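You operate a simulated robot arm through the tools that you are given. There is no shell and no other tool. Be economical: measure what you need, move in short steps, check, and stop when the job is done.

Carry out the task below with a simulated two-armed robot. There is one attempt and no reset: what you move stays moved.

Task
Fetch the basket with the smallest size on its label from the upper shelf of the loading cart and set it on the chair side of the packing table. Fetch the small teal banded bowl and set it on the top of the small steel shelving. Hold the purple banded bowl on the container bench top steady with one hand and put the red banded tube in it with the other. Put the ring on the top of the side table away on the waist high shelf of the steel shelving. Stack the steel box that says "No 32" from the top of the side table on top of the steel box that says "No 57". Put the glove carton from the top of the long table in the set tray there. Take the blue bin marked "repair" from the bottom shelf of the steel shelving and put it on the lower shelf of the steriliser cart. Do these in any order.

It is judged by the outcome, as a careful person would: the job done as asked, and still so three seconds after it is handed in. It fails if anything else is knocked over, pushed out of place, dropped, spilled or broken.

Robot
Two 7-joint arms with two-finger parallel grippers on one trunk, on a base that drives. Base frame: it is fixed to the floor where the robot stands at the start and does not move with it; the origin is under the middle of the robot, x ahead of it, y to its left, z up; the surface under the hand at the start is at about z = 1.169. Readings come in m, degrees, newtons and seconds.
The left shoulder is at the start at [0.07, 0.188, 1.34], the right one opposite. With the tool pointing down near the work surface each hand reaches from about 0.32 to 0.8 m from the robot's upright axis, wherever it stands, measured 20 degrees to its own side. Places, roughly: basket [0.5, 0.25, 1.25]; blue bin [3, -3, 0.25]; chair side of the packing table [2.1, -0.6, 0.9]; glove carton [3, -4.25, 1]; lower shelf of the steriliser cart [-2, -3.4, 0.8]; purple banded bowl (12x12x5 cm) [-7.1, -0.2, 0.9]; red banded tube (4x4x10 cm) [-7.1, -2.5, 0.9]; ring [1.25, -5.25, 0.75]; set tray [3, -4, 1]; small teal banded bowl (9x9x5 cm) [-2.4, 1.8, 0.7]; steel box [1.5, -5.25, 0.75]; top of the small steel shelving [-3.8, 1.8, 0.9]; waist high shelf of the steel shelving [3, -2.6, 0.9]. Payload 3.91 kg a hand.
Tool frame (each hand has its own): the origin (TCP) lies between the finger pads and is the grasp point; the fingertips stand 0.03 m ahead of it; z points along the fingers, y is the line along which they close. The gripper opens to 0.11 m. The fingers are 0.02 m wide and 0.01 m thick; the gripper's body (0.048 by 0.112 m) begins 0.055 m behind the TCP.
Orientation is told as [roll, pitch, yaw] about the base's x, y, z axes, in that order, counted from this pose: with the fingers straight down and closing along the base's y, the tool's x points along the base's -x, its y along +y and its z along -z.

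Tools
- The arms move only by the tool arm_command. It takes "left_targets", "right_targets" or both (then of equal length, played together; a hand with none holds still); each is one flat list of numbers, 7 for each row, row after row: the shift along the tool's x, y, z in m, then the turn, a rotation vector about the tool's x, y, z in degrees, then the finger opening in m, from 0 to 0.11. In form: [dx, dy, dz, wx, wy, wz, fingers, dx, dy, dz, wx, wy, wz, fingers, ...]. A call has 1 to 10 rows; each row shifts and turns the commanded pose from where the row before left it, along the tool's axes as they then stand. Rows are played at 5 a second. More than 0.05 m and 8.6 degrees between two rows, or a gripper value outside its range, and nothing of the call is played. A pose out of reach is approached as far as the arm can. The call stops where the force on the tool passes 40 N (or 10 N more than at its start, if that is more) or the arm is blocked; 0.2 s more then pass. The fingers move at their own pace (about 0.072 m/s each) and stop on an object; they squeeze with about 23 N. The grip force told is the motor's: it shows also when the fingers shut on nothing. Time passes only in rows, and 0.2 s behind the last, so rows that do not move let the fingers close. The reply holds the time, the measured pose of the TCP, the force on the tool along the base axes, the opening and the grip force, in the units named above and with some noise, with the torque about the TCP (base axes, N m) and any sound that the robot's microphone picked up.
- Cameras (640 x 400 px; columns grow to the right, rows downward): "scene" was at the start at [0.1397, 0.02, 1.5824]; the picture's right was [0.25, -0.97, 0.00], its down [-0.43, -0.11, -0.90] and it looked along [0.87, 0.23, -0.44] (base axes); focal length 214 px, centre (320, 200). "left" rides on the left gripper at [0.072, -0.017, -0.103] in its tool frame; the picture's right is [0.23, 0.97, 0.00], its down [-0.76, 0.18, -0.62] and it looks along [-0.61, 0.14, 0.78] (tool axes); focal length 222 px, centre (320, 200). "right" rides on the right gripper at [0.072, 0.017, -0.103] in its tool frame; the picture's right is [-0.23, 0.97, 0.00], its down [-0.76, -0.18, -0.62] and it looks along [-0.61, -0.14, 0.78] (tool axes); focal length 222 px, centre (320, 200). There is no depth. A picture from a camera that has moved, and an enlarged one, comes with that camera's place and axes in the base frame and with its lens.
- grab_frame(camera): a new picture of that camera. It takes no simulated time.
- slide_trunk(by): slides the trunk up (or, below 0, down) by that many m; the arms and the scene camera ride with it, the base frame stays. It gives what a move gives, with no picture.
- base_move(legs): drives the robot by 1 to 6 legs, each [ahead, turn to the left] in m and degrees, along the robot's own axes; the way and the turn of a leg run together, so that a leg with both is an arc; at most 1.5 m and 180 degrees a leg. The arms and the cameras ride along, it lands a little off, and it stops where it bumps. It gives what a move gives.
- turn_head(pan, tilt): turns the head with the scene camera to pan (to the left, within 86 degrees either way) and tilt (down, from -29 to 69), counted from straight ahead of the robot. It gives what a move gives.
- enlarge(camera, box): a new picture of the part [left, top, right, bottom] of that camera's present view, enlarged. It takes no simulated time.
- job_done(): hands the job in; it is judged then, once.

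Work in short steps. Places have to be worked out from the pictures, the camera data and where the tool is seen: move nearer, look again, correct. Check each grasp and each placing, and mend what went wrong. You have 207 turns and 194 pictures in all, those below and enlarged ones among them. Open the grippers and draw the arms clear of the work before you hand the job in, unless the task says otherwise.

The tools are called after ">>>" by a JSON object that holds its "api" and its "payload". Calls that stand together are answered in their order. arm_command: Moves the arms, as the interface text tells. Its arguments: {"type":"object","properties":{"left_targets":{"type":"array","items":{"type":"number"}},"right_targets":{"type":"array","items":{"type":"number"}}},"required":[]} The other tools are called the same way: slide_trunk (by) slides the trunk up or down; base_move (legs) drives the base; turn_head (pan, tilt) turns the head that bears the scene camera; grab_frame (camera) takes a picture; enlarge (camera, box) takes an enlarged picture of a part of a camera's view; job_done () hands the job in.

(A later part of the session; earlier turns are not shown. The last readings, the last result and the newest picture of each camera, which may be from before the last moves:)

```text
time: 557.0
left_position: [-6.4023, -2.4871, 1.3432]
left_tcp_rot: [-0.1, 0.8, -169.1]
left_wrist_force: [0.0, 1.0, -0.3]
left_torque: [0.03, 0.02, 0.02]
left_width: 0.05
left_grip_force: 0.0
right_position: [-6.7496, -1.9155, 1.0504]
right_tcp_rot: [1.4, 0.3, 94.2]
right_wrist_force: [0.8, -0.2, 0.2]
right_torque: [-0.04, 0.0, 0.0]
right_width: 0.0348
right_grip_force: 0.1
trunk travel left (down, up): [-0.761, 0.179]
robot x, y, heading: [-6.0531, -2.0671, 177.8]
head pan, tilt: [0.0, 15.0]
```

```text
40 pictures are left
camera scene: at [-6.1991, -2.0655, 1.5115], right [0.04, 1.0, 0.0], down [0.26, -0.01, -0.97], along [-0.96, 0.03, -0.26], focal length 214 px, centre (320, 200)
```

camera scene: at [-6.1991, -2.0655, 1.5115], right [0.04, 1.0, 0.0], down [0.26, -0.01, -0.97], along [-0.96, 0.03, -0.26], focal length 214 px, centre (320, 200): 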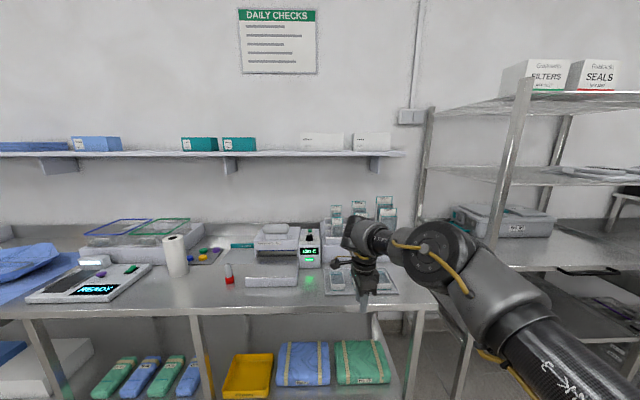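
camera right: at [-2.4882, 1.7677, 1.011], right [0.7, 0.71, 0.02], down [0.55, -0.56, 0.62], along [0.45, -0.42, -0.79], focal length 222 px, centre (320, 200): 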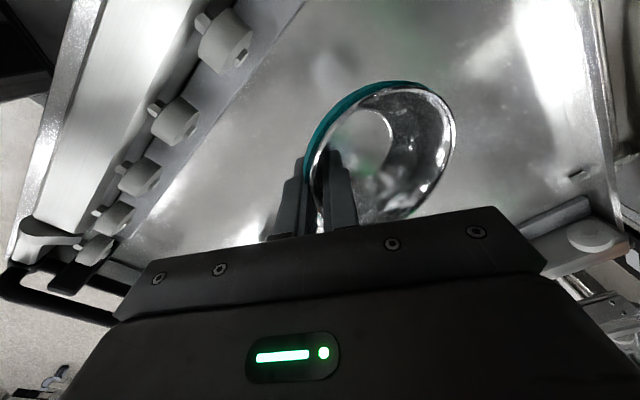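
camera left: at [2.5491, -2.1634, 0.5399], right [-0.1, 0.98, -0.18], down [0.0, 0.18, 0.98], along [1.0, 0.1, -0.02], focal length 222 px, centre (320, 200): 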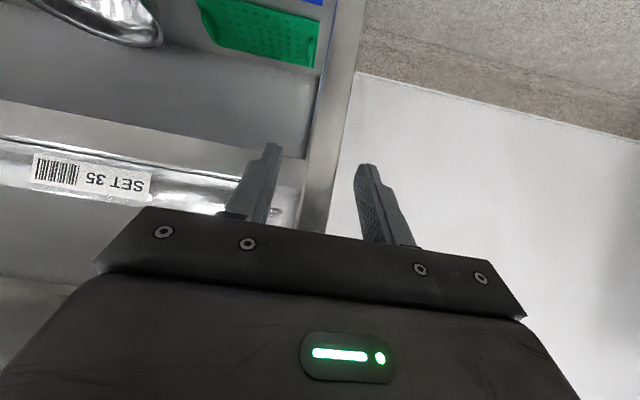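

The red tube stands on the bench at ≈(−7.03, −2.44). I retract the right hand, rotate the left hand to its well-working yaw (+90°), and approach.

>>> {"api": "arm_command", "payload": {"right_targets": [0, -0.04, -0.02, 0, 0, 0, 0.05, 0, -0.04, -0.02, 0, 0, 0, 0.05, 0, -0.04, -0.02, 0, 0, 0, 0.05, 0, -0.04, -0.02, 0, 0, 0, 0.05, 0, -0.04, -0.02, 0, 0, 0, 0.05, 0, -0.04, -0.02, 0, 0, 0, 0.05, 0, 0, 0, 0, 0, 0, 0.05, 0, 0, 0, 0, 0, 0, 0.05, 0, 0, 0, 0, 0, 0, 0.05], "left_targets": [0, 0, 0, 0, 0, -8.5, 0.08, 0, 0, 0, 0, 0, -8.5, 0.08, 0, 0, 0, 0, 0, -8.5, 0.08, 0, 0, 0, 0, 0, -8.5, 0.08, 0, 0, 0, 0, 0, -8.5, 0.08, 0, 0, 0, 0, 0, -8.5, 0.08, 0, 0, 0, 0, 0, -8.5, 0.08, 0, 0, 0, 0, 0, -8.5, 0.08, 0, 0, 0, 0, 0, -8.5, 0.08]}}

>>> {"api": "base_move", "payload": {"legs": [[0, 28], [0.38, 0], [0, -25.8]]}}

>>> {"api": "turn_head", "payload": {"pan": 8, "tilt": 35}}

>>> {"api": "grab_frame", "payload": {"camera": "scene"}}

```text
time: 559.0
left_position: [-6.5252, -2.632, 1.3107]
left_tcp_rot: [0.1, 1.1, -96.3]
left_wrist_force: [0.3, 0.3, -0.7]
left_torque: [0.03, -0.06, 0.0]
left_width: 0.0799
left_grip_force: 0.1
left hand out of reach, approached as far as the arm can: row 5, 6, 7, 8, 9
right_position: [-6.5105, -1.8986, 1.1637]
right_tcp_rot: [1.1, 0.2, 94.1]
right_wrist_force: [-0.4, 1.1, -0.5]
right_torque: [0.01, 0.0, 0.02]
right_width: 0.0502
right_grip_force: 0.1
trunk travel left (down, up): [-0.761, 0.179]
robot x, y, heading: [-6.0552, -2.0652, 177.8]
head pan, tilt: [0.0, 15.0]
```

```text
time: 564.1
left_position: [-6.8346, -2.8229, 1.3122]
left_tcp_rot: [-0.1, 1.1, -93.7]
left_wrist_force: [-0.1, 0.2, 0.3]
left_torque: [-0.01, 0.04, -0.04]
left_width: 0.0799
left_grip_force: 0.0
right_position: [-6.8577, -2.091, 1.1651]
right_tcp_rot: [1.3, 0.1, 97.0]
right_wrist_force: [0.0, -0.3, 0.1]
right_torque: [0.0, 0.0, -0.02]
right_width: 0.0501
right_grip_force: 0.0
trunk travel left (down, up): [-0.761, 0.179]
robot x, y, heading: [-6.3986, -2.2365, -179.2]
head pan, tilt: [0.0, 15.0]
```

```text
time: 564.9
left_position: [-6.8358, -2.8225, 1.3138]
left_tcp_rot: [0.0, 1.0, -93.5]
left_wrist_force: [-0.1, -0.3, -0.9]
left_torque: [0.0, 0.0, 0.03]
left_width: 0.08
left_grip_force: 0.1
right_position: [-6.8565, -2.0888, 1.1643]
right_tcp_rot: [1.3, 0.3, 97.1]
right_wrist_force: [-0.4, -0.4, -0.5]
right_torque: [0.01, -0.01, 0.01]
right_width: 0.0501
right_grip_force: 0.0
trunk travel left (down, up): [-0.761, 0.179]
robot x, y, heading: [-6.4002, -2.2383, -178.9]
head pan, tilt: [8.0, 35.0]
```

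```text
39 pictures are left
camera scene: at [-6.5352, -2.2539, 1.4797], right [-0.15, 0.99, 0.0], down [0.57, 0.09, -0.82], along [-0.81, -0.13, -0.57], focal length 214 px, centre (320, 200)
```

scene: 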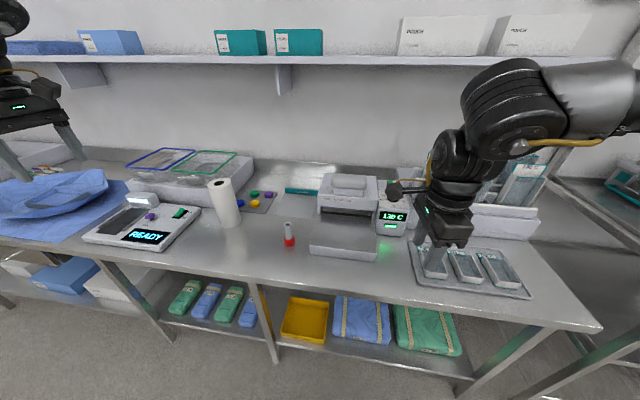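

The tube is at ≈(−7.052, −2.452), well placed for the left hand. I bring the left hand above it.

>>> {"api": "arm_command", "payload": {"left_targets": [0.0397, -0.0263, 0, 0, 0, 0, 0.08, 0.0397, -0.0263, 0, 0, 0, 0, 0.08, 0.0397, -0.0263, 0, 0, 0, 0, 0.08, 0.0397, -0.0263, 0, 0, 0, 0, 0.08, 0.0397, -0.0263, 0, 0, 0, 0, 0.08, 0.0397, -0.0263, 0, 0, 0, 0, 0.08, 0.0397, -0.0263, 0, 0, 0, 0, 0.08, 0.0397, -0.0263, 0, 0, 0, 0, 0.08, 0.0397, -0.0263, 0, 0, 0, 0, 0.08]}}

>>> {"api": "grab_frame", "payload": {"camera": "left"}}

>>> {"api": "grab_frame", "payload": {"camera": "scene"}}

```text
time: 566.9
left_position: [-6.9388, -2.814, 1.2259]
left_tcp_rot: [-0.2, 1.1, -93.7]
left_wrist_force: [-0.9, 0.4, 0.5]
left_torque: [-0.01, -0.01, -0.02]
left_width: 0.0799
left_grip_force: 0.1
left hand out of reach, approached as far as the arm can: row 1, 2, 3, 4, 5, 6, 7, 8, 9
right_position: [-6.8576, -2.0905, 1.166]
right_tcp_rot: [1.3, 0.3, 96.9]
right_wrist_force: [-0.3, -0.9, -0.3]
right_torque: [-0.02, 0.0, 0.01]
right_width: 0.0499
right_grip_force: 0.1
trunk travel left (down, up): [-0.761, 0.179]
robot x, y, heading: [-6.4, -2.2357, -179.4]
head pan, tilt: [8.0, 35.0]
```

```text
38 pictures are left
camera left: at [-6.9511, -2.7418, 1.3307], right [0.99, 0.16, 0.0], down [0.13, -0.78, 0.61], along [0.1, -0.6, -0.79], focal length 222 px, centre (320, 200)
```

left: 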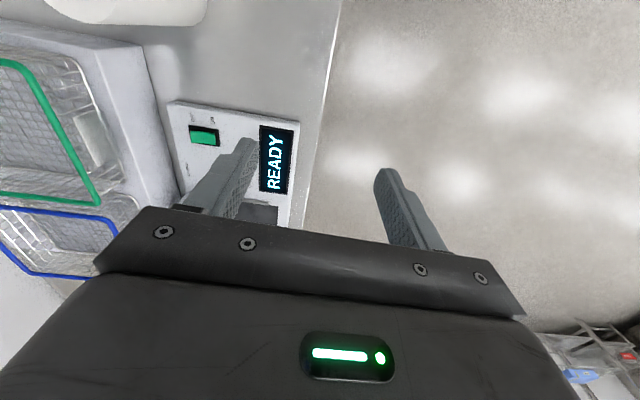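

```text
37 pictures are left
camera scene: at [-6.5355, -2.2547, 1.4796], right [-0.15, 0.99, 0.0], down [0.57, 0.09, -0.82], along [-0.81, -0.13, -0.57], focal length 214 px, centre (320, 200)
```

scene: 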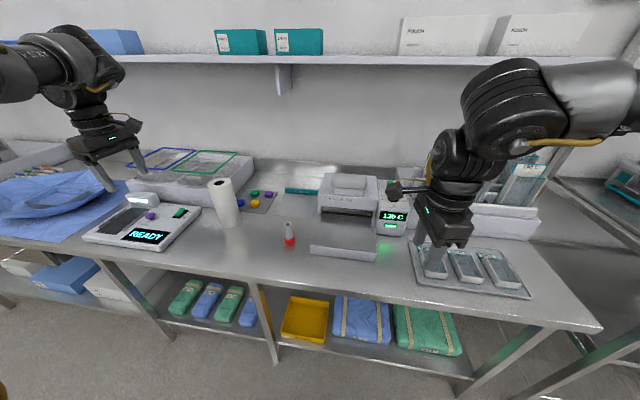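

The left arm is stuck at this yaw; it is probably not mirrored. I rotate it the other way (toward −90°) and then try to move inward.

>>> {"api": "arm_command", "payload": {"left_targets": [0, 0, -0.01, 0, 0, 8.5, 0.08, 0, 0, -0.01, 0, 0, 8.5, 0.08, 0, 0, -0.01, 0, 0, 8.5, 0.08, 0, 0, -0.01, 0, 0, 8.5, 0.08, 0, 0, 0, 0, 0, 8.5, 0.08, 0, 0, 0, 0, 0, 8.5, 0.08, 0, 0, 0, 0, 0, 8.5, 0.08, 0, 0, 0, 0, 0, 8.5, 0.08, 0, 0, 0, 0, 0, 8.5, 0.08, 0, 0, 0, 0, 0, 8.5, 0.08]}}

>>> {"api": "arm_command", "payload": {"left_targets": [0, 0, 0, 0, 0, 8.5, 0.08, 0, 0, 0, 0, 0, 8.5, 0.08, 0, 0, 0, 0, 0, 8.5, 0.08, 0, 0, 0, 0, 0, 8.5, 0.08, 0, 0, 0, 0, 0, 8.5, 0.08, 0, 0, 0, 0, 0, 8.5, 0.08]}}

```text
time: 569.1
left_position: [-6.9143, -2.8184, 1.2534]
left_tcp_rot: [-1.0, -0.1, -178.7]
left_wrist_force: [0.3, 0.5, 0.8]
left_torque: [0.03, 0.0, 0.0]
left_width: 0.08
left_grip_force: 0.1
left hand out of reach, approached as far as the arm can: row 1, 2, 3, 4
right_position: [-6.8565, -2.0902, 1.1655]
right_tcp_rot: [1.4, 0.3, 96.9]
right_wrist_force: [-1.0, 0.1, 0.6]
right_torque: [0.02, 0.02, -0.02]
right_width: 0.05
right_grip_force: 0.1
trunk travel left (down, up): [-0.761, 0.179]
robot x, y, heading: [-6.3992, -2.236, -179.2]
head pan, tilt: [8.0, 35.0]
```

```text
time: 570.5
left_position: [-6.9148, -2.8186, 1.2539]
left_tcp_rot: [-0.6, -0.7, 130.2]
left_wrist_force: [0.0, 0.1, 0.2]
left_torque: [-0.01, 0.03, -0.01]
left_width: 0.08
left_grip_force: 0.1
right_position: [-6.8569, -2.0899, 1.1655]
right_tcp_rot: [1.3, 0.3, 97.0]
right_wrist_force: [-0.1, -0.2, 0.9]
right_torque: [-0.04, 0.01, 0.02]
right_width: 0.0499
right_grip_force: 0.0
trunk travel left (down, up): [-0.761, 0.179]
robot x, y, heading: [-6.3978, -2.2353, -179.2]
head pan, tilt: [8.0, 35.0]
```

Now rotate is free. I move toward the tube.

>>> {"api": "arm_command", "payload": {"left_targets": [-0.041, -0.0147, 0, 0, 0, 0, 0.08, -0.041, -0.0147, 0, 0, 0, 0, 0.08, -0.041, -0.0147, 0, 0, 0, 0, 0.08, -0.041, -0.0147, 0, 0, 0, 0, 0.08, -0.041, -0.0147, 0, 0, 0, 0, 0.08, -0.041, -0.0147, 0, 0, 0, 0, 0.08, -0.041, -0.0147, 0, 0, 0, 0, 0.08, -0.041, -0.0147, 0, 0, 0, 0, 0.08, -0.041, -0.0147, 0, 0, 0, 0, 0.08]}}

>>> {"api": "grab_frame", "payload": {"camera": "left"}}

```text
time: 572.5
left_position: [-6.9198, -2.5179, 1.1774]
left_tcp_rot: [-0.6, -1.0, 130.4]
left_wrist_force: [-0.3, 0.1, -0.1]
left_torque: [-0.01, 0.01, 0.0]
left_width: 0.0799
left_grip_force: 0.1
left hand out of reach, approached as far as the arm can: row 1, 2, 3, 4, 5, 6, 7, 8, 9
right_position: [-6.8574, -2.0895, 1.1652]
right_tcp_rot: [1.3, 0.3, 97.0]
right_wrist_force: [-0.6, -0.6, 0.6]
right_torque: [-0.03, 0.01, 0.0]
right_width: 0.05
right_grip_force: 0.1
trunk travel left (down, up): [-0.761, 0.179]
robot x, y, heading: [-6.3987, -2.2343, -179.2]
head pan, tilt: [8.0, 35.0]
```

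```text
36 pictures are left
camera left: at [-6.8598, -2.5636, 1.2793], right [-0.59, -0.8, -0.01], down [-0.63, 0.45, 0.63], along [-0.5, 0.39, -0.77], focal length 222 px, centre (320, 200)
```

left: 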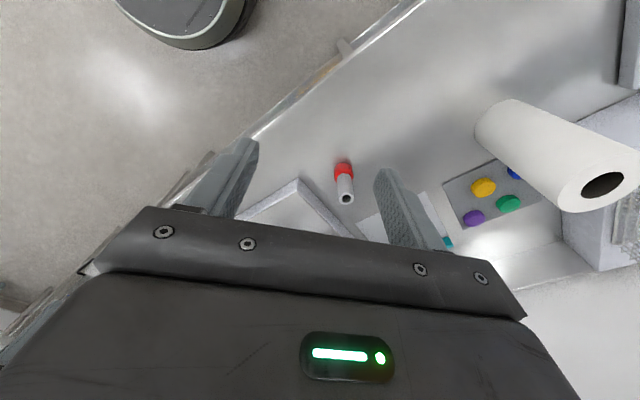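

The tube base is confirmed at (−7.07, −2.455). I rotate a further 34° and continue toward it.

>>> {"api": "arm_command", "payload": {"left_targets": [0, 0, -0.01, 0, 0, 8.5, 0.08, 0, 0, -0.01, 0, 0, 8.5, 0.08, 0, 0, -0.01, 0, 0, 8.5, 0.08, 0, 0, -0.01, 0, 0, 8.5, 0.08, -0.021, 0.03, 0, 0, 0, 0, 0.08, -0.021, 0.03, 0, 0, 0, 0, 0.08, -0.02, 0.03, 0, 0, 0, 0, 0.08, 0, 0.03, 0, 0, 0, 0, 0.08, 0, 0.02, 0, 0, 0, 0, 0.08]}}

>>> {"api": "grab_frame", "payload": {"camera": "left"}}

```text
time: 574.5
left_position: [-6.9489, -2.5564, 1.1713]
left_tcp_rot: [0.0, -1.2, 96.4]
left_wrist_force: [-0.8, 0.3, 0.8]
left_torque: [-0.01, -0.02, -0.04]
left_width: 0.0799
left_grip_force: 0.1
left hand out of reach, approached as far as the arm can: row 1, 2, 3, 4, 5, 6, 7, 8, 9
right_position: [-6.8569, -2.0889, 1.1651]
right_tcp_rot: [1.3, 0.4, 97.1]
right_wrist_force: [0.1, 0.5, -1.1]
right_torque: [0.0, 0.01, -0.03]
right_width: 0.0502
right_grip_force: 0.1
trunk travel left (down, up): [-0.761, 0.179]
robot x, y, heading: [-6.3999, -2.2378, -178.9]
head pan, tilt: [8.0, 35.0]
```

```text
35 pictures are left
camera left: at [-6.924, -2.6271, 1.2741], right [-0.94, -0.33, 0.0], down [-0.26, 0.72, 0.64], along [-0.21, 0.6, -0.77], focal length 222 px, centre (320, 200)
```

left: 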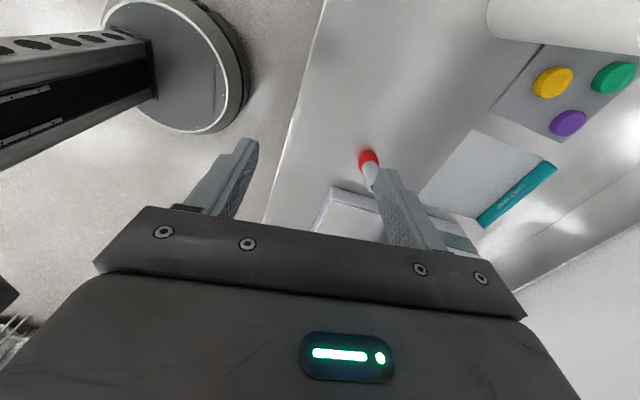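

Not better. The left arm's configuration may have got awkward from the earlier tilting; I bring it back to its start-like pose (yaw 0, out to the side, raised), then try moving inward from there.

>>> {"api": "arm_command", "payload": {"left_targets": [0, -0.01, -0.013, 0, 0, -8.4, 0.08, 0, -0.01, -0.013, 0, 0, -8.4, 0.08, 0, -0.01, -0.013, 0, 0, -8.4, 0.08, 0, 0, -0.013, 0, 0, -8.4, 0.08, 0, 0, -0.013, 0, 0, -8.4, 0.08, 0.01, 0, -0.013, 0, 0, -8.4, 0.08, 0.01, 0, -0.013, 0, 0, -8.4, 0.08, 0.01, 0.02, -0.013, 0, 0, -8.4, 0.08, 0.02, 0.03, -0.013, 0, 0, -8.4, 0.08, 0.02, 0.03, -0.013, 0, 0, -8.4, 0.08]}}

>>> {"api": "arm_command", "payload": {"left_targets": [0.02, 0.03, 0, 0, 0, 0, 0.08, 0.02, 0.03, 0, 0, 0, 0, 0.08, 0, 0, 0, 0, 0, 0, 0.08]}}

>>> {"api": "grab_frame", "payload": {"camera": "scene"}}

```text
time: 576.7
left_position: [-6.8685, -2.6576, 1.2956]
left_tcp_rot: [-1.0, -0.1, -179.4]
left_wrist_force: [-0.3, 0.4, 0.4]
left_torque: [0.03, -0.01, 0.01]
left_width: 0.0799
left_grip_force: 0.0
left hand out of reach, approached as far as the arm can: row 4, 5
right_position: [-6.8561, -2.0901, 1.1662]
right_tcp_rot: [1.5, 0.2, 97.0]
right_wrist_force: [0.2, 0.7, 0.2]
right_torque: [0.0, 0.03, 0.01]
right_width: 0.0499
right_grip_force: 0.1
trunk travel left (down, up): [-0.761, 0.179]
robot x, y, heading: [-6.4013, -2.2355, -179.2]
head pan, tilt: [8.0, 35.0]
```

```text
time: 577.5
left_position: [-6.8332, -2.7149, 1.293]
left_tcp_rot: [-1.0, 0.0, -179.6]
left_wrist_force: [0.9, 0.7, -0.1]
left_torque: [-0.04, 0.02, 0.02]
left_width: 0.08
left_grip_force: 0.2
right_position: [-6.8578, -2.0887, 1.164]
right_tcp_rot: [1.2, 0.4, 97.0]
right_wrist_force: [0.1, -0.5, -0.4]
right_torque: [-0.01, -0.04, -0.02]
right_width: 0.0502
right_grip_force: 0.2
trunk travel left (down, up): [-0.761, 0.179]
robot x, y, heading: [-6.4005, -2.2399, -179.1]
head pan, tilt: [8.0, 35.0]
```

```text
34 pictures are left
camera scene: at [-6.5369, -2.2528, 1.4794], right [-0.15, 0.99, 0.0], down [0.57, 0.09, -0.82], along [-0.81, -0.13, -0.57], focal length 214 px, centre (320, 200)
```

scene: 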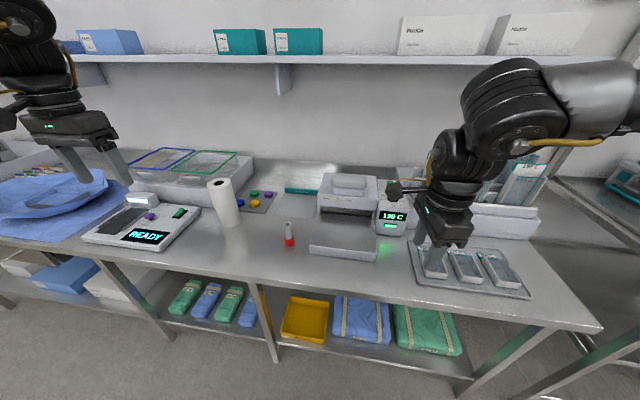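

Start-like pose reached. I now move inward toward the tube at yaw 0, descending a little.

>>> {"api": "arm_command", "payload": {"left_targets": [-0.0284, -0.0327, 0.018, 0, 0, 0, 0.08, -0.0284, -0.0327, 0.018, 0, 0, 0, 0.08, -0.0284, -0.0327, 0.018, 0, 0, 0, 0.08, -0.0284, -0.0327, 0.018, 0, 0, 0, 0.08, -0.0284, -0.0327, 0.018, 0, 0, 0, 0.08, -0.0284, -0.0327, 0.018, 0, 0, 0, 0.08, -0.0284, -0.0327, 0.018, 0, 0, 0, 0.08, -0.0284, -0.0327, 0.0, 0, 0, 0, 0.08]}}

>>> {"api": "grab_frame", "payload": {"camera": "left"}}

```text
time: 579.3
left_position: [-6.9514, -2.5434, 1.1477]
left_tcp_rot: [-1.1, -0.2, -179.5]
left_wrist_force: [0.4, 0.1, 0.2]
left_torque: [0.01, 0.0, -0.04]
left_width: 0.0797
left_grip_force: 0.0
left hand out of reach, approached as far as the arm can: row 4, 5, 6, 7, 8
right_position: [-6.8571, -2.0902, 1.1652]
right_tcp_rot: [1.4, 0.3, 97.0]
right_wrist_force: [0.3, 0.1, 0.2]
right_torque: [-0.01, 0.0, 0.03]
right_width: 0.0502
right_grip_force: 0.1
trunk travel left (down, up): [-0.761, 0.179]
robot x, y, heading: [-6.4029, -2.2389, -179.2]
head pan, tilt: [8.0, 35.0]
```

```text
33 pictures are left
camera left: at [-6.8793, -2.5268, 1.2518], right [0.23, -0.97, -0.02], down [-0.76, -0.2, 0.62], along [-0.61, -0.13, -0.78], focal length 222 px, centre (320, 200)
```

left: 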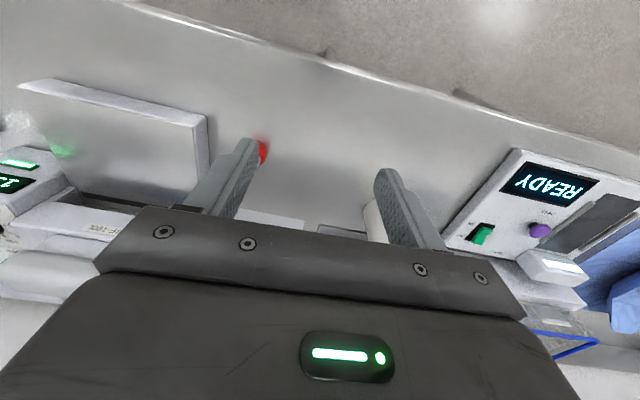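

The limit comes from the hand being too high relative to the shoulder. I raise the trunk 0.17 and lower the hand relative to it, then go on.

>>> {"api": "slide_trunk", "payload": {"by": 0.17}}

>>> {"api": "arm_command", "payload": {"left_targets": [0, 0, 0.045, 0, 0, 0, 0.08, 0, 0, 0.045, 0, 0, 0, 0.08, 0, 0, 0.045, 0, 0, 0, 0.08, 0, 0, 0.045, 0, 0, 0, 0.08, -0.03, -0.03, 0, 0, 0, 0, 0.08, -0.03, -0.03, 0, 0, 0, 0, 0.08, -0.03, -0.03, 0, 0, 0, 0, 0.08, -0.018, 0.0, 0, 0, 0, 0, 0.08]}}

>>> {"api": "grab_frame", "payload": {"camera": "left"}}

```text
time: 581.2
left_position: [-6.9519, -2.5423, 1.3174]
left_tcp_rot: [-1.1, -0.1, -179.6]
left_wrist_force: [0.1, 0.3, 0.0]
left_torque: [0.0, -0.02, 0.02]
left_width: 0.0801
left_grip_force: 0.0
right_position: [-6.856, -2.0901, 1.3348]
right_tcp_rot: [1.3, 0.3, 97.0]
right_wrist_force: [-0.6, 0.0, 0.2]
right_torque: [0.01, 0.01, 0.02]
right_width: 0.0501
right_grip_force: 0.0
trunk travel left (down, up): [-0.931, 0.009]
robot x, y, heading: [-6.3968, -2.2353, -179.4]
head pan, tilt: [8.0, 35.0]
```

```text
time: 583.0
left_position: [-6.957, -2.5439, 1.2011]
left_tcp_rot: [-1.3, -0.3, -179.5]
left_wrist_force: [-0.5, 0.4, 0.3]
left_torque: [0.0, 0.02, 0.01]
left_width: 0.0797
left_grip_force: 0.0
left hand out of reach, approached as far as the arm can: row 3, 4, 5, 6, 7, 8
right_position: [-6.8578, -2.0897, 1.3348]
right_tcp_rot: [1.2, 0.2, 97.0]
right_wrist_force: [-0.2, -1.1, 0.0]
right_torque: [-0.02, 0.01, 0.03]
right_width: 0.0501
right_grip_force: 0.1
trunk travel left (down, up): [-0.931, 0.009]
robot x, y, heading: [-6.3971, -2.2353, -179.3]
head pan, tilt: [8.0, 35.0]
```

```text
32 pictures are left
camera left: at [-6.8849, -2.5288, 1.3045], right [0.23, -0.97, -0.02], down [-0.76, -0.2, 0.62], along [-0.61, -0.13, -0.78], focal length 222 px, centre (320, 200)
```

left: 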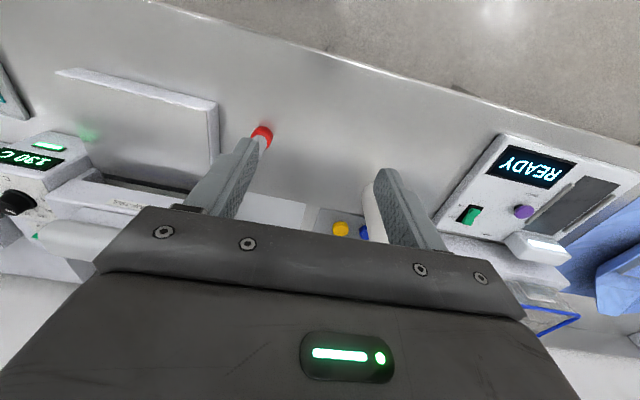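

Still jammed here. I test whether the left arm can lower when farther out (start-like lateral position).

>>> {"api": "arm_command", "payload": {"left_targets": [0.03, 0.035, 0, 0, 0, 0, 0.08, 0.03, 0.035, 0, 0, 0, 0, 0.08, 0.03, 0.035, 0, 0, 0, 0, 0.08, 0.03, 0.035, 0, 0, 0, 0, 0.08, 0, 0, 0.045, 0, 0, 0, 0.08, 0, 0, 0.045, 0, 0, 0, 0.08, 0, 0, 0.03, 0, 0, 0, 0.08]}}

>>> {"api": "arm_command", "payload": {"left_targets": [-0.01, -0.04, 0, 0, 0, 0, 0.08, -0.01, -0.04, 0, 0, 0, 0, 0.08, -0.01, -0.04, 0, 0, 0, 0, 0.08, -0.01, -0.04, 0, 0, 0, 0, 0.08, -0.01, -0.04, 0, 0, 0, 0, 0.08]}}

```text
time: 584.6
left_position: [-6.8365, -2.6806, 1.0773]
left_tcp_rot: [-1.1, -0.3, -179.7]
left_wrist_force: [0.4, 0.1, -0.6]
left_torque: [0.0, 0.02, 0.0]
left_width: 0.08
left_grip_force: 0.1
right_position: [-6.8566, -2.0914, 1.3349]
right_tcp_rot: [1.3, 0.2, 97.0]
right_wrist_force: [0.0, -0.8, 0.5]
right_torque: [-0.01, 0.01, -0.01]
right_width: 0.05
right_grip_force: 0.0
trunk travel left (down, up): [-0.931, 0.009]
robot x, y, heading: [-6.4007, -2.237, -179.3]
head pan, tilt: [8.0, 35.0]
```

```text
time: 585.8
left_position: [-6.8667, -2.521, 1.125]
left_tcp_rot: [-1.2, -0.2, -179.7]
left_wrist_force: [0.5, 0.1, -0.6]
left_torque: [0.01, -0.03, -0.03]
left_width: 0.0799
left_grip_force: 0.1
left hand out of reach, approached as far as the arm can: row 3, 4, 5
right_position: [-6.8566, -2.09, 1.334]
right_tcp_rot: [1.3, 0.3, 97.1]
right_wrist_force: [-0.2, 0.8, 0.5]
right_torque: [0.0, 0.01, -0.02]
right_width: 0.0501
right_grip_force: 0.0
trunk travel left (down, up): [-0.931, 0.009]
robot x, y, heading: [-6.3973, -2.2398, -179.3]
head pan, tilt: [8.0, 35.0]
```

The left hand seems limited to ≥14° outward of its shoulder. I look at the left arm's posture.

>>> {"api": "turn_head", "payload": {"pan": 55, "tilt": 25}}

>>> {"api": "grab_frame", "payload": {"camera": "scene"}}

```text
time: 587.0
left_position: [-6.8655, -2.5221, 1.1232]
left_tcp_rot: [-1.2, -0.2, -179.6]
left_wrist_force: [0.2, -0.2, -0.2]
left_torque: [0.0, 0.0, -0.02]
left_width: 0.08
left_grip_force: 0.1
right_position: [-6.8573, -2.091, 1.3355]
right_tcp_rot: [1.2, 0.3, 96.9]
right_wrist_force: [-0.1, -0.2, 1.0]
right_torque: [-0.01, -0.02, 0.03]
right_width: 0.0501
right_grip_force: 0.2
trunk travel left (down, up): [-0.931, 0.009]
robot x, y, heading: [-6.3995, -2.2378, -179.3]
head pan, tilt: [55.0, 25.0]
```

```text
31 pictures are left
camera scene: at [-6.5, -2.3172, 1.6654], right [-0.83, 0.56, 0.0], down [0.24, 0.35, -0.91], along [-0.51, -0.75, -0.42], focal length 214 px, centre (320, 200)
```

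scene: 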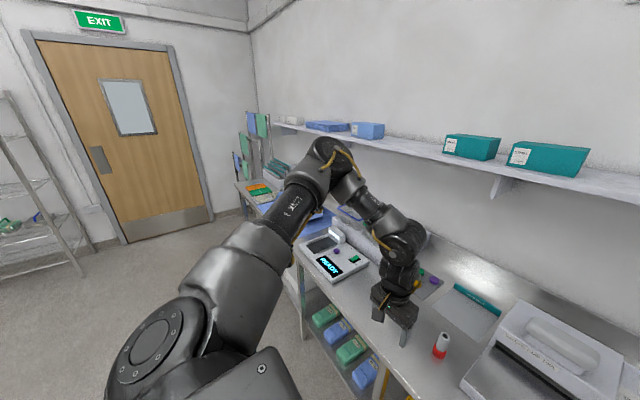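

The elbow is far out to the left. Negative yaw was free earlier, so I try: move out, rotate to about −70°, lower, then move inward.

>>> {"api": "arm_command", "payload": {"left_targets": [0, 0.04, 0, 0, 0, 0, 0.08, 0, 0.04, 0.02, 0, 0, 8.5, 0.08, 0, 0.03, 0.02, 0, 0, 8.5, 0.08, 0, 0, 0, 0, 0, 8.5, 0.08, 0, 0, 0, 0, 0, 8.5, 0.08, 0, 0, 0, 0, 0, 8.5, 0.08, 0, 0, 0, 0, 0, 8.5, 0.08, 0, 0, 0, 0, 0, 8.5, 0.08, 0, 0, 0, 0, 0, 8.5, 0.08]}}

>>> {"api": "arm_command", "payload": {"left_targets": [-0.037, 0, 0, 0, 0, 0, 0.08, -0.037, 0.01, 0, 0, 0, 0, 0.08, -0.037, 0.02, 0, 0, 0, 0, 0.08, -0.037, 0.02, 0, 0, 0, 0, 0.08, -0.037, 0.025, 0, 0, 0, 0, 0.08, -0.037, 0.025, 0, 0, 0, 0, 0.08]}}

```text
time: 589.0
left_position: [-6.8695, -2.6328, 1.0826]
left_tcp_rot: [-0.3, -1.1, 112.1]
left_wrist_force: [-0.4, 0.0, 0.4]
left_torque: [-0.02, 0.04, -0.06]
left_width: 0.08
left_grip_force: 0.0
right_position: [-6.8582, -2.0904, 1.3356]
right_tcp_rot: [1.3, 0.3, 97.0]
right_wrist_force: [-0.4, -0.5, 0.2]
right_torque: [-0.06, 0.01, 0.01]
right_width: 0.05
right_grip_force: 0.0
trunk travel left (down, up): [-0.931, 0.009]
robot x, y, heading: [-6.3991, -2.2363, -179.2]
head pan, tilt: [55.0, 25.0]
```

```text
time: 590.4
left_position: [-6.9489, -2.5526, 1.1708]
left_tcp_rot: [-0.3, -1.2, 112.4]
left_wrist_force: [-0.2, 0.4, -0.1]
left_torque: [-0.05, 0.02, 0.02]
left_width: 0.0802
left_grip_force: 0.1
left hand out of reach, approached as far as the arm can: row 2, 3, 4, 5, 6
right_position: [-6.8558, -2.0896, 1.3345]
right_tcp_rot: [1.3, 0.3, 97.0]
right_wrist_force: [0.1, 0.2, 0.5]
right_torque: [0.0, 0.04, -0.01]
right_width: 0.0499
right_grip_force: 0.2
trunk travel left (down, up): [-0.931, 0.009]
robot x, y, heading: [-6.4015, -2.2371, -179.3]
head pan, tilt: [55.0, 25.0]
```

I recall the right arm started with its hand high, close and inward – a better elbow branch. I do the same for the left: rise high, draw close, then go inward.

>>> {"api": "arm_command", "payload": {"left_targets": [0, -0.01, -0.04, 0, 0, -8.5, 0.08, 0, -0.01, -0.04, 0, 0, -8.5, 0.08, 0.01, -0.02, -0.04, 0, 0, -8.5, 0.08, 0.01, -0.01, -0.04, 0, 0, -8.5, 0.08, 0.02, 0, -0.04, 0, 0, -8.5, 0.08, 0.02, 0, -0.04, 0, 0, -8.5, 0.08, 0.02, 0, -0.04, 0, 0, -8.5, 0.08, 0.02, 0, -0.04, 0, 0, -8.5, 0.08, 0.03, 0, -0.035, 0, 0, 0, 0.08, 0.03, 0, -0.035, 0, 0, 0, 0.08]}}

>>> {"api": "arm_command", "payload": {"left_targets": [0.03, -0.03, -0.01, 0, 0, 0, 0.08, 0.03, -0.03, -0.01, 0, 0, 0, 0.08, 0.02, -0.04, 0, 0, 0, 0, 0.08, 0.01, -0.04, 0, 0, 0, 0, 0.08, 0, -0.04, 0, 0, 0, 0, 0.08, 0, -0.04, 0, 0, 0, 0, 0.08, 0, -0.04, 0, 0, 0, 0, 0.08]}}

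```text
time: 592.6
left_position: [-6.7435, -2.573, 1.5381]
left_tcp_rot: [-1.2, -0.3, -179.5]
left_wrist_force: [1.6, -1.2, 0.3]
left_torque: [0.01, 0.07, 0.03]
left_width: 0.08
left_grip_force: 0.0
left hand out of reach, approached as far as the arm can: row 10
right_position: [-6.8526, -2.0903, 1.3373]
right_tcp_rot: [1.5, 0.3, 97.0]
right_wrist_force: [0.7, 0.0, 0.9]
right_torque: [-0.03, 0.0, -0.02]
right_width: 0.0503
right_grip_force: 0.2
trunk travel left (down, up): [-0.931, 0.009]
robot x, y, heading: [-6.4003, -2.2358, -179.2]
head pan, tilt: [55.0, 25.0]
```

```text
time: 594.2
left_position: [-6.6716, -2.4648, 1.5582]
left_tcp_rot: [-1.2, -0.1, -179.6]
left_wrist_force: [-0.4, 0.9, 0.1]
left_torque: [-0.01, -0.01, 0.01]
left_width: 0.0799
left_grip_force: 0.0
left hand out of reach, approached as far as the arm can: row 4, 5, 6, 7
right_position: [-6.8584, -2.0894, 1.3346]
right_tcp_rot: [1.2, 0.3, 97.0]
right_wrist_force: [-0.6, 0.3, 0.0]
right_torque: [-0.01, -0.01, 0.02]
right_width: 0.0503
right_grip_force: 0.1
trunk travel left (down, up): [-0.931, 0.009]
robot x, y, heading: [-6.3993, -2.2383, -179.2]
head pan, tilt: [55.0, 25.0]
```

The left hand can't come inward upright, but leaning it outward lets its fingertips point inward – which also suits pinching the bowl's left rim. So: the right hand will carry the tube. I shift the base so the tube is in front of the right hand.

>>> {"api": "base_move", "payload": {"legs": [[0, 89.5], [0.337, 0], [0, -90]]}}

>>> {"api": "slide_trunk", "payload": {"by": -0.13}}

>>> {"api": "turn_head", "payload": {"pan": -5, "tilt": 40}}

>>> {"api": "grab_frame", "payload": {"camera": "scene"}}

```text
time: 604.0
left_position: [-6.6764, -2.7963, 1.561]
left_tcp_rot: [-1.3, -0.2, 178.3]
left_wrist_force: [-0.1, 0.2, -0.1]
left_torque: [0.03, 0.0, 0.01]
left_width: 0.0802
left_grip_force: 0.1
right_position: [-6.853, -2.4162, 1.3344]
right_tcp_rot: [1.3, 0.3, 95.2]
right_wrist_force: [0.7, -1.1, -0.1]
right_torque: [-0.01, -0.01, 0.0]
right_width: 0.0499
right_grip_force: 0.0
trunk travel left (down, up): [-0.931, 0.009]
robot x, y, heading: [-6.4017, -2.5799, 178.8]
head pan, tilt: [55.0, 25.0]
```

```text
time: 605.6
left_position: [-6.6773, -2.7954, 1.4292]
left_tcp_rot: [-1.2, -0.2, 178.4]
left_wrist_force: [0.2, 0.5, -0.1]
left_torque: [-0.05, 0.02, 0.02]
left_width: 0.08
left_grip_force: 0.1
right_position: [-6.8533, -2.4148, 1.2046]
right_tcp_rot: [1.3, 0.4, 95.1]
right_wrist_force: [0.1, 0.2, 0.0]
right_torque: [0.0, 0.04, 0.0]
right_width: 0.05
right_grip_force: 0.0
trunk travel left (down, up): [-0.801, 0.139]
robot x, y, heading: [-6.3971, -2.5746, 178.9]
head pan, tilt: [55.0, 25.0]
```

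```text
time: 606.9
left_position: [-6.6777, -2.7953, 1.4288]
left_tcp_rot: [-1.2, -0.1, 178.4]
left_wrist_force: [-0.4, 0.1, 0.4]
left_torque: [-0.01, 0.0, -0.01]
left_width: 0.0797
left_grip_force: 0.1
right_position: [-6.8539, -2.4155, 1.2048]
right_tcp_rot: [1.2, 0.2, 95.2]
right_wrist_force: [0.1, 0.4, 0.1]
right_torque: [0.05, 0.0, 0.02]
right_width: 0.0502
right_grip_force: 0.0
trunk travel left (down, up): [-0.801, 0.139]
robot x, y, heading: [-6.3989, -2.5771, 178.8]
head pan, tilt: [-5.0, 40.0]
```

```text
30 pictures are left
camera scene: at [-6.5344, -2.5712, 1.5121], right [0.11, 0.99, 0.0], down [0.64, -0.07, -0.77], along [-0.76, 0.08, -0.64], focal length 214 px, centre (320, 200)
```

scene: 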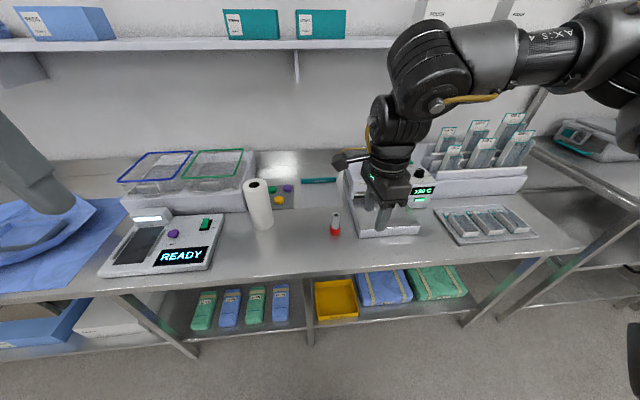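

The tube stands at (−7.056, −2.46). I move the right hand above it.

>>> {"api": "arm_command", "payload": {"right_targets": [0.0054, 0.041, 0.02, 0, 0, 0, 0.09, 0.0054, 0.041, 0.02, 0, 0, 0, 0.09, 0.0054, 0.041, 0.02, 0, 0, 0, 0.09, 0.0054, 0.041, 0.02, 0, 0, 0, 0.09, 0.0054, 0.041, 0.02, 0, 0, 0, 0.09, 0, 0, 0, 0, 0, 0, 0.09]}}

>>> {"api": "grab_frame", "payload": {"camera": "right"}}

```text
time: 608.3
left_position: [-6.6763, -2.795, 1.4292]
left_tcp_rot: [-1.1, -0.2, 178.4]
left_wrist_force: [-0.9, 0.1, 1.2]
left_torque: [0.0, 0.02, 0.02]
left_width: 0.08
left_grip_force: 0.0
right_position: [-7.0575, -2.4609, 1.1092]
right_tcp_rot: [1.3, 0.3, 95.2]
right_wrist_force: [-0.3, 1.0, 0.2]
right_torque: [-0.02, 0.0, 0.02]
right_width: 0.0899
right_grip_force: 0.0
trunk travel left (down, up): [-0.801, 0.139]
robot x, y, heading: [-6.4049, -2.5784, 178.8]
head pan, tilt: [-5.0, 40.0]
```

```text
29 pictures are left
camera right: at [-7.0642, -2.5326, 1.2118], right [-0.99, 0.14, 0.02], down [0.12, 0.78, 0.61], along [0.07, 0.61, -0.79], focal length 222 px, centre (320, 200)
```

right: 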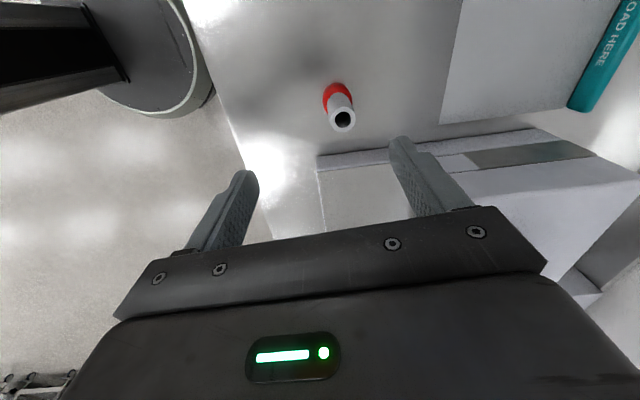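

Tube at (−7.078, −2.462). I shift 2 cm, descend to z≈0.968 and close.

>>> {"api": "arm_command", "payload": {"right_targets": [0, 0.02, 0.03, 0, 0, 0, 0.09, 0, 0, 0.04, 0, 0, 0, 0.09, 0, 0, 0.04, 0, 0, 0, 0.09, 0, 0, 0.03, 0, 0, 0, 0.09, 0, 0, 0, 0, 0, 0, 0.03, 0, 0, 0, 0, 0, 0, 0.01, 0, 0, 0, 0, 0, 0, 0.01, 0, 0, 0, 0, 0, 0, 0.01]}}

>>> {"api": "slide_trunk", "payload": {"by": 0.13}}

>>> {"api": "grab_frame", "payload": {"camera": "right"}}

```text
time: 610.1
left_position: [-6.6771, -2.7953, 1.4295]
left_tcp_rot: [-1.3, -0.1, 178.4]
left_wrist_force: [0.0, -0.2, 0.2]
left_torque: [-0.01, -0.01, 0.01]
left_width: 0.08
left_grip_force: 0.0
right_position: [-7.0789, -2.4624, 0.9706]
right_tcp_rot: [1.3, 0.3, 95.1]
right_wrist_force: [1.0, -0.5, 1.2]
right_torque: [0.02, -0.06, 0.0]
right_width: 0.0278
right_grip_force: 23.2
trunk travel left (down, up): [-0.801, 0.139]
robot x, y, heading: [-6.4009, -2.5792, 178.9]
head pan, tilt: [-5.0, 40.0]
```

```text
time: 611.7
left_position: [-6.6776, -2.7958, 1.5586]
left_tcp_rot: [-1.2, -0.2, 178.4]
left_wrist_force: [-0.7, -0.1, 0.5]
left_torque: [-0.02, -0.01, 0.02]
left_width: 0.0804
left_grip_force: 0.1
right_position: [-7.0802, -2.4621, 1.1016]
right_tcp_rot: [1.3, 0.3, 95.1]
right_wrist_force: [-0.1, -0.5, -2.0]
right_torque: [-0.02, -0.03, 0.01]
right_width: 0.0281
right_grip_force: 23.2
trunk travel left (down, up): [-0.931, 0.009]
robot x, y, heading: [-6.399, -2.5787, 179.0]
head pan, tilt: [-5.0, 40.0]
```

```text
28 pictures are left
camera right: at [-7.0869, -2.5351, 1.2032], right [-0.99, 0.14, 0.02], down [0.12, 0.78, 0.62], along [0.07, 0.61, -0.79], focal length 222 px, centre (320, 200)
```

right: 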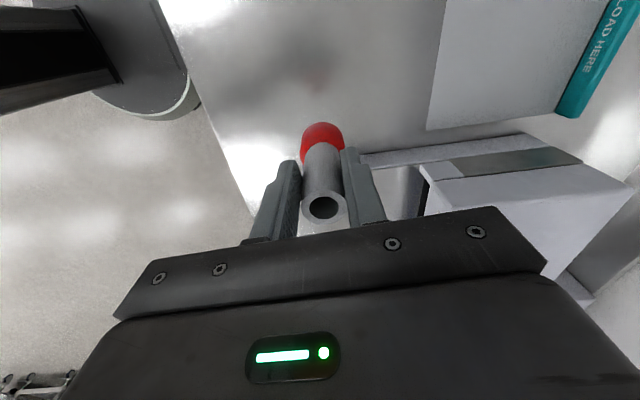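

Tube held upright. I back off and drive north to the purple bowl's bench.

>>> {"api": "base_move", "payload": {"legs": [[-0.5, 0], [0, -89], [1.5, 0], [0.9, 0], [0, 90]]}}

>>> {"api": "turn_head", "payload": {"pan": 0, "tilt": 28}}

>>> {"api": "grab_frame", "payload": {"camera": "scene"}}

```text
time: 633.7
left_position: [-6.18, -0.3943, 1.5597]
left_tcp_rot: [-1.3, -0.3, -179.3]
left_wrist_force: [-1.1, -0.4, 0.6]
left_torque: [0.03, 0.0, 0.02]
left_width: 0.0801
left_grip_force: 0.2
right_position: [-6.5939, -0.0774, 1.1011]
right_tcp_rot: [1.3, 0.3, 97.5]
right_wrist_force: [0.2, 0.1, -0.1]
right_torque: [-0.05, 0.03, 0.03]
right_width: 0.028
right_grip_force: 23.2
trunk travel left (down, up): [-0.931, 0.009]
robot x, y, heading: [-5.912, -0.1645, -179.0]
head pan, tilt: [-5.0, 40.0]
```

```text
time: 634.5
left_position: [-6.1791, -0.3954, 1.5586]
left_tcp_rot: [-1.3, -0.2, -179.3]
left_wrist_force: [-0.1, -0.6, 0.0]
left_torque: [0.0, 0.02, 0.0]
left_width: 0.08
left_grip_force: 0.1
right_position: [-6.594, -0.0791, 1.1001]
right_tcp_rot: [1.3, 0.3, 97.5]
right_wrist_force: [0.4, -0.3, -0.6]
right_torque: [-0.03, -0.01, 0.01]
right_width: 0.0278
right_grip_force: 23.1
trunk travel left (down, up): [-0.931, 0.009]
robot x, y, heading: [-5.9086, -0.1665, -179.0]
head pan, tilt: [0.0, 28.0]
```

```text
27 pictures are left
camera scene: at [-6.0522, -0.1721, 1.6605], right [-0.02, 1.0, 0.0], down [0.47, 0.01, -0.88], along [-0.88, -0.02, -0.47], focal length 214 px, centre (320, 200)
```

scene: 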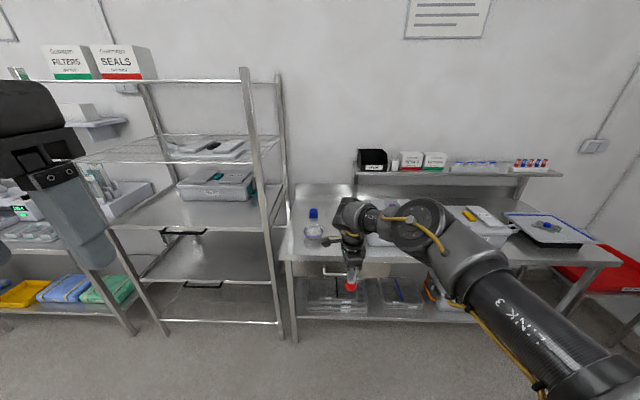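

>>> {"api": "enlarge", "payload": {"camera": "scene", "box": [280, 170, 480, 280]}}

```text
3.20 times, centred on (380, 225) of scene
camera zoom: at [-6.0522, -0.1721, 1.6605], right [-0.02, 1.0, 0.0], down [0.47, 0.01, -0.88], along [-0.88, -0.02, -0.47], focal length 686 px, centre (128, 120)
```

zoom: 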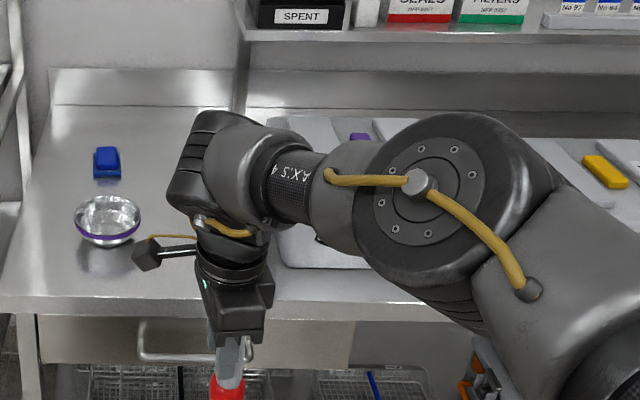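

The purple bowl is at ≈(−7.03, −0.23), bench edge x≈−6.86, with a rack just left of it. I'll pinch its near-left rim with the left hand leaned back-left, and stand turned ~30°. First I practise the left-hand pose in free space: extend and lower.

>>> {"api": "arm_command", "payload": {"left_targets": [-0.02, 0.0147, 0.0343, 0, 0, 0, 0.06, -0.02, 0.0147, 0.0343, 0, 0, 0, 0.06, -0.02, 0.0147, 0.0343, 0, 0, 0, 0.06, -0.02, 0.0147, 0.0343, 0, 0, 0, 0.06, -0.02, 0.0147, 0.0343, 0, 0, 0, 0.06, -0.02, 0.0147, 0.0343, 0, 0, 0, 0.06, -0.02, 0.0147, 0.0343, 0, 0, 0, 0.06, -0.02, 0.0147, 0.0343, 0, 0, 0, 0.06, -0.02, 0.0147, 0.0343, 0, 0, 0, 0.06]}}

>>> {"api": "arm_command", "payload": {"left_targets": [0, 0, 0.02, 8, 0, 0, 0.06, 0, 0, 0.02, 8, 0, 0, 0.06, 0, 0, 0.02, 8, 0, 0, 0.06, 0, 0, 0.02, 8, 0, 0, 0.06, 0, 0, 0, 8, 0, 0, 0.06]}}

```text
time: 636.5
left_position: [-6.3472, -0.5347, 1.2788]
left_tcp_rot: [-1.2, 0.0, -179.3]
left_wrist_force: [-1.1, -0.6, 0.2]
left_torque: [0.02, -0.01, 0.01]
left_width: 0.0599
left_grip_force: 0.0
left hand out of reach, approached as far as the arm can: row 1, 2
right_position: [-6.5987, -0.0797, 1.0998]
right_tcp_rot: [1.3, 0.2, 97.4]
right_wrist_force: [0.2, 0.2, -0.7]
right_torque: [0.0, -0.01, 0.0]
right_width: 0.028
right_grip_force: 22.6
trunk travel left (down, up): [-0.931, 0.009]
robot x, y, heading: [-5.9129, -0.1668, -178.9]
head pan, tilt: [0.0, 28.0]
```

```text
time: 637.7
left_position: [-6.3457, -0.5157, 1.2011]
left_tcp_rot: [-41.5, 0.0, -179.3]
left_wrist_force: [0.1, -1.1, 0.1]
left_torque: [0.03, 0.0, 0.0]
left_width: 0.0599
left_grip_force: 0.0
right_position: [-6.5943, -0.0815, 1.101]
right_tcp_rot: [1.3, 0.3, 97.6]
right_wrist_force: [0.0, 0.2, 0.2]
right_torque: [0.03, 0.02, 0.0]
right_width: 0.0279
right_grip_force: 23.3
trunk travel left (down, up): [-0.931, 0.009]
robot x, y, heading: [-5.912, -0.1617, -178.8]
head pan, tilt: [0.0, 28.0]
```

The outward lean works. I add yaw +35° and a bit more lean to the left hand, and pull the right hand (with tube) back and up before approaching.

>>> {"api": "arm_command", "payload": {"left_targets": [0, 0, 0, 0, -4.64, -5.24, 0.05, 0, 0, 0, 0, -4.64, -5.24, 0.05, 0, 0, 0, 0, -4.64, -5.24, 0.05, 0, 0, 0, 0, -4.64, -5.24, 0.05, 0, 0, 0, 0, -4.64, -5.24, 0.05, 0, 0, 0, 7, 0, 0, 0.05], "right_targets": [0, -0.035, -0.015, 0, 0, 0, 0.01, 0, -0.035, -0.015, 0, 0, 0, 0.01, 0, -0.035, -0.015, 0, 0, 0, 0.01, 0, -0.035, -0.015, 0, 0, 0, 0.01, 0, -0.035, -0.015, 0, 0, 0, 0.01, 0, -0.035, -0.015, 0, 0, 0, 0.01]}}

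>>> {"api": "base_move", "payload": {"legs": [[0, -21], [0.6, 0], [0, 40]]}}

>>> {"api": "turn_head", "payload": {"pan": 5, "tilt": 45}}

>>> {"api": "grab_frame", "payload": {"camera": "scene"}}

```text
time: 639.1
left_position: [-6.343, -0.5154, 1.2025]
left_tcp_rot: [-48.5, -0.5, -144.2]
left_wrist_force: [-0.7, -0.7, -0.1]
left_torque: [0.0, -0.01, -0.01]
left_width: 0.0498
left_grip_force: 0.0
right_position: [-6.3831, -0.0523, 1.1871]
right_tcp_rot: [1.6, 0.1, 97.5]
right_wrist_force: [0.3, 0.2, -0.3]
right_torque: [0.0, 0.0, -0.01]
right_width: 0.0278
right_grip_force: 23.3
trunk travel left (down, up): [-0.931, 0.009]
robot x, y, heading: [-5.9115, -0.1597, -178.7]
head pan, tilt: [0.0, 28.0]
```

```text
time: 645.4
left_position: [-6.7659, -0.4361, 1.2028]
left_tcp_rot: [-48.3, -0.5, -125.3]
left_wrist_force: [-0.1, 0.5, -0.3]
left_torque: [0.0, 0.01, 0.02]
left_width: 0.0502
left_grip_force: 0.1
right_position: [-6.9556, -0.0128, 1.1861]
right_tcp_rot: [1.3, 0.4, 116.5]
right_wrist_force: [-0.3, -0.1, -0.7]
right_torque: [-0.06, 0.03, -0.03]
right_width: 0.0278
right_grip_force: 23.9
trunk travel left (down, up): [-0.931, 0.009]
robot x, y, heading: [-6.467, 0.0349, -159.8]
head pan, tilt: [0.0, 28.0]
```

```text
time: 646.2
left_position: [-6.7661, -0.4369, 1.2014]
left_tcp_rot: [-48.3, -0.2, -125.3]
left_wrist_force: [0.3, 0.6, 0.6]
left_torque: [0.04, 0.01, 0.0]
left_width: 0.0502
left_grip_force: 0.1
right_position: [-6.954, -0.0135, 1.186]
right_tcp_rot: [1.3, 0.3, 116.5]
right_wrist_force: [0.1, 0.6, -0.9]
right_torque: [0.02, -0.03, -0.01]
right_width: 0.028
right_grip_force: 23.5
trunk travel left (down, up): [-0.931, 0.009]
robot x, y, heading: [-6.4695, 0.0339, -159.8]
head pan, tilt: [5.0, 45.0]
```

```text
25 pictures are left
camera scene: at [-6.5889, -0.0229, 1.6349], right [-0.43, 0.9, 0.0], down [0.64, 0.3, -0.71], along [-0.64, -0.3, -0.71], focal length 214 px, centre (320, 200)
```

scene: 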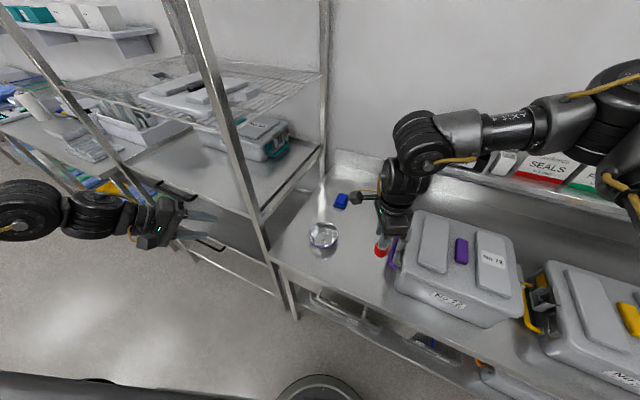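

Excellent view: bowl at ≈(−7.04, −0.225), with a container close on the right. I trim the base (5° right, 4 cm ahead) and start the left hand toward the near-left rim.

>>> {"api": "base_move", "payload": {"legs": [[0, -5], [0.04, 0]]}}

>>> {"api": "enlarge", "payload": {"camera": "scene", "box": [200, 120, 460, 320]}}

```text
time: 647.6
left_position: [-6.833, -0.4179, 1.2064]
left_tcp_rot: [-48.7, -0.7, -130.2]
left_wrist_force: [1.2, -0.2, 0.6]
left_torque: [0.0, 0.04, 0.04]
left_width: 0.0502
left_grip_force: 0.1
right_position: [-6.9863, 0.022, 1.1914]
right_tcp_rot: [2.0, 0.2, 111.6]
right_wrist_force: [0.7, 0.4, 0.2]
right_torque: [0.0, 0.02, -0.01]
right_width: 0.0281
right_grip_force: 22.2
trunk travel left (down, up): [-0.931, 0.009]
robot x, y, heading: [-6.5035, 0.0249, -164.9]
head pan, tilt: [5.0, 45.0]
```

```text
2.00 times, centred on (330, 220) of scene
camera zoom: at [-6.6201, -0.0196, 1.6358], right [-0.35, 0.94, 0.0], down [0.66, 0.24, -0.71], along [-0.67, -0.25, -0.7], focal length 429 px, centre (300, 160)
```

zoom: 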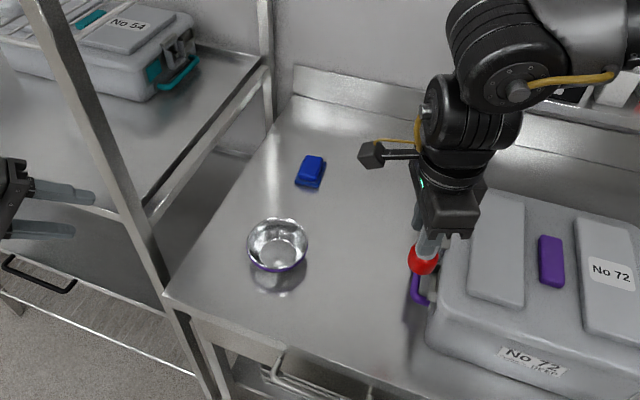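

I move the tube hand over the bowl's right-rear part at the present height to test the reach.

>>> {"api": "arm_command", "payload": {"right_targets": [0.0322, 0.02, 0, 0, 0, 0, 0.01, 0.0322, 0.02, 0, 0, 0, 0, 0.01, 0.0322, 0.026, 0, 0, 0, 0, 0.01, 0.0322, 0.026, 0, 0, 0, 0, 0.01, 0.0322, 0.03, 0, 0, 0, 0, 0.01, 0.0322, 0.03, 0, 0, 0, 0, 0.01]}}

```text
time: 649.0
left_position: [-6.8409, -0.4234, 1.2031]
left_tcp_rot: [-48.6, -0.3, -130.2]
left_wrist_force: [-0.2, -0.3, 0.0]
left_torque: [0.02, 0.02, -0.01]
left_width: 0.05
left_grip_force: 0.0
right_position: [-7.0549, -0.2104, 1.1931]
right_tcp_rot: [1.5, 0.0, 111.9]
right_wrist_force: [-0.1, -0.2, 0.0]
right_torque: [0.04, 0.03, -0.02]
right_width: 0.0279
right_grip_force: 23.7
right hand out of reach, approached as far as the arm can: row 6
trunk travel left (down, up): [-0.931, 0.009]
robot x, y, heading: [-6.5083, 0.0239, -164.8]
head pan, tilt: [5.0, 45.0]
```

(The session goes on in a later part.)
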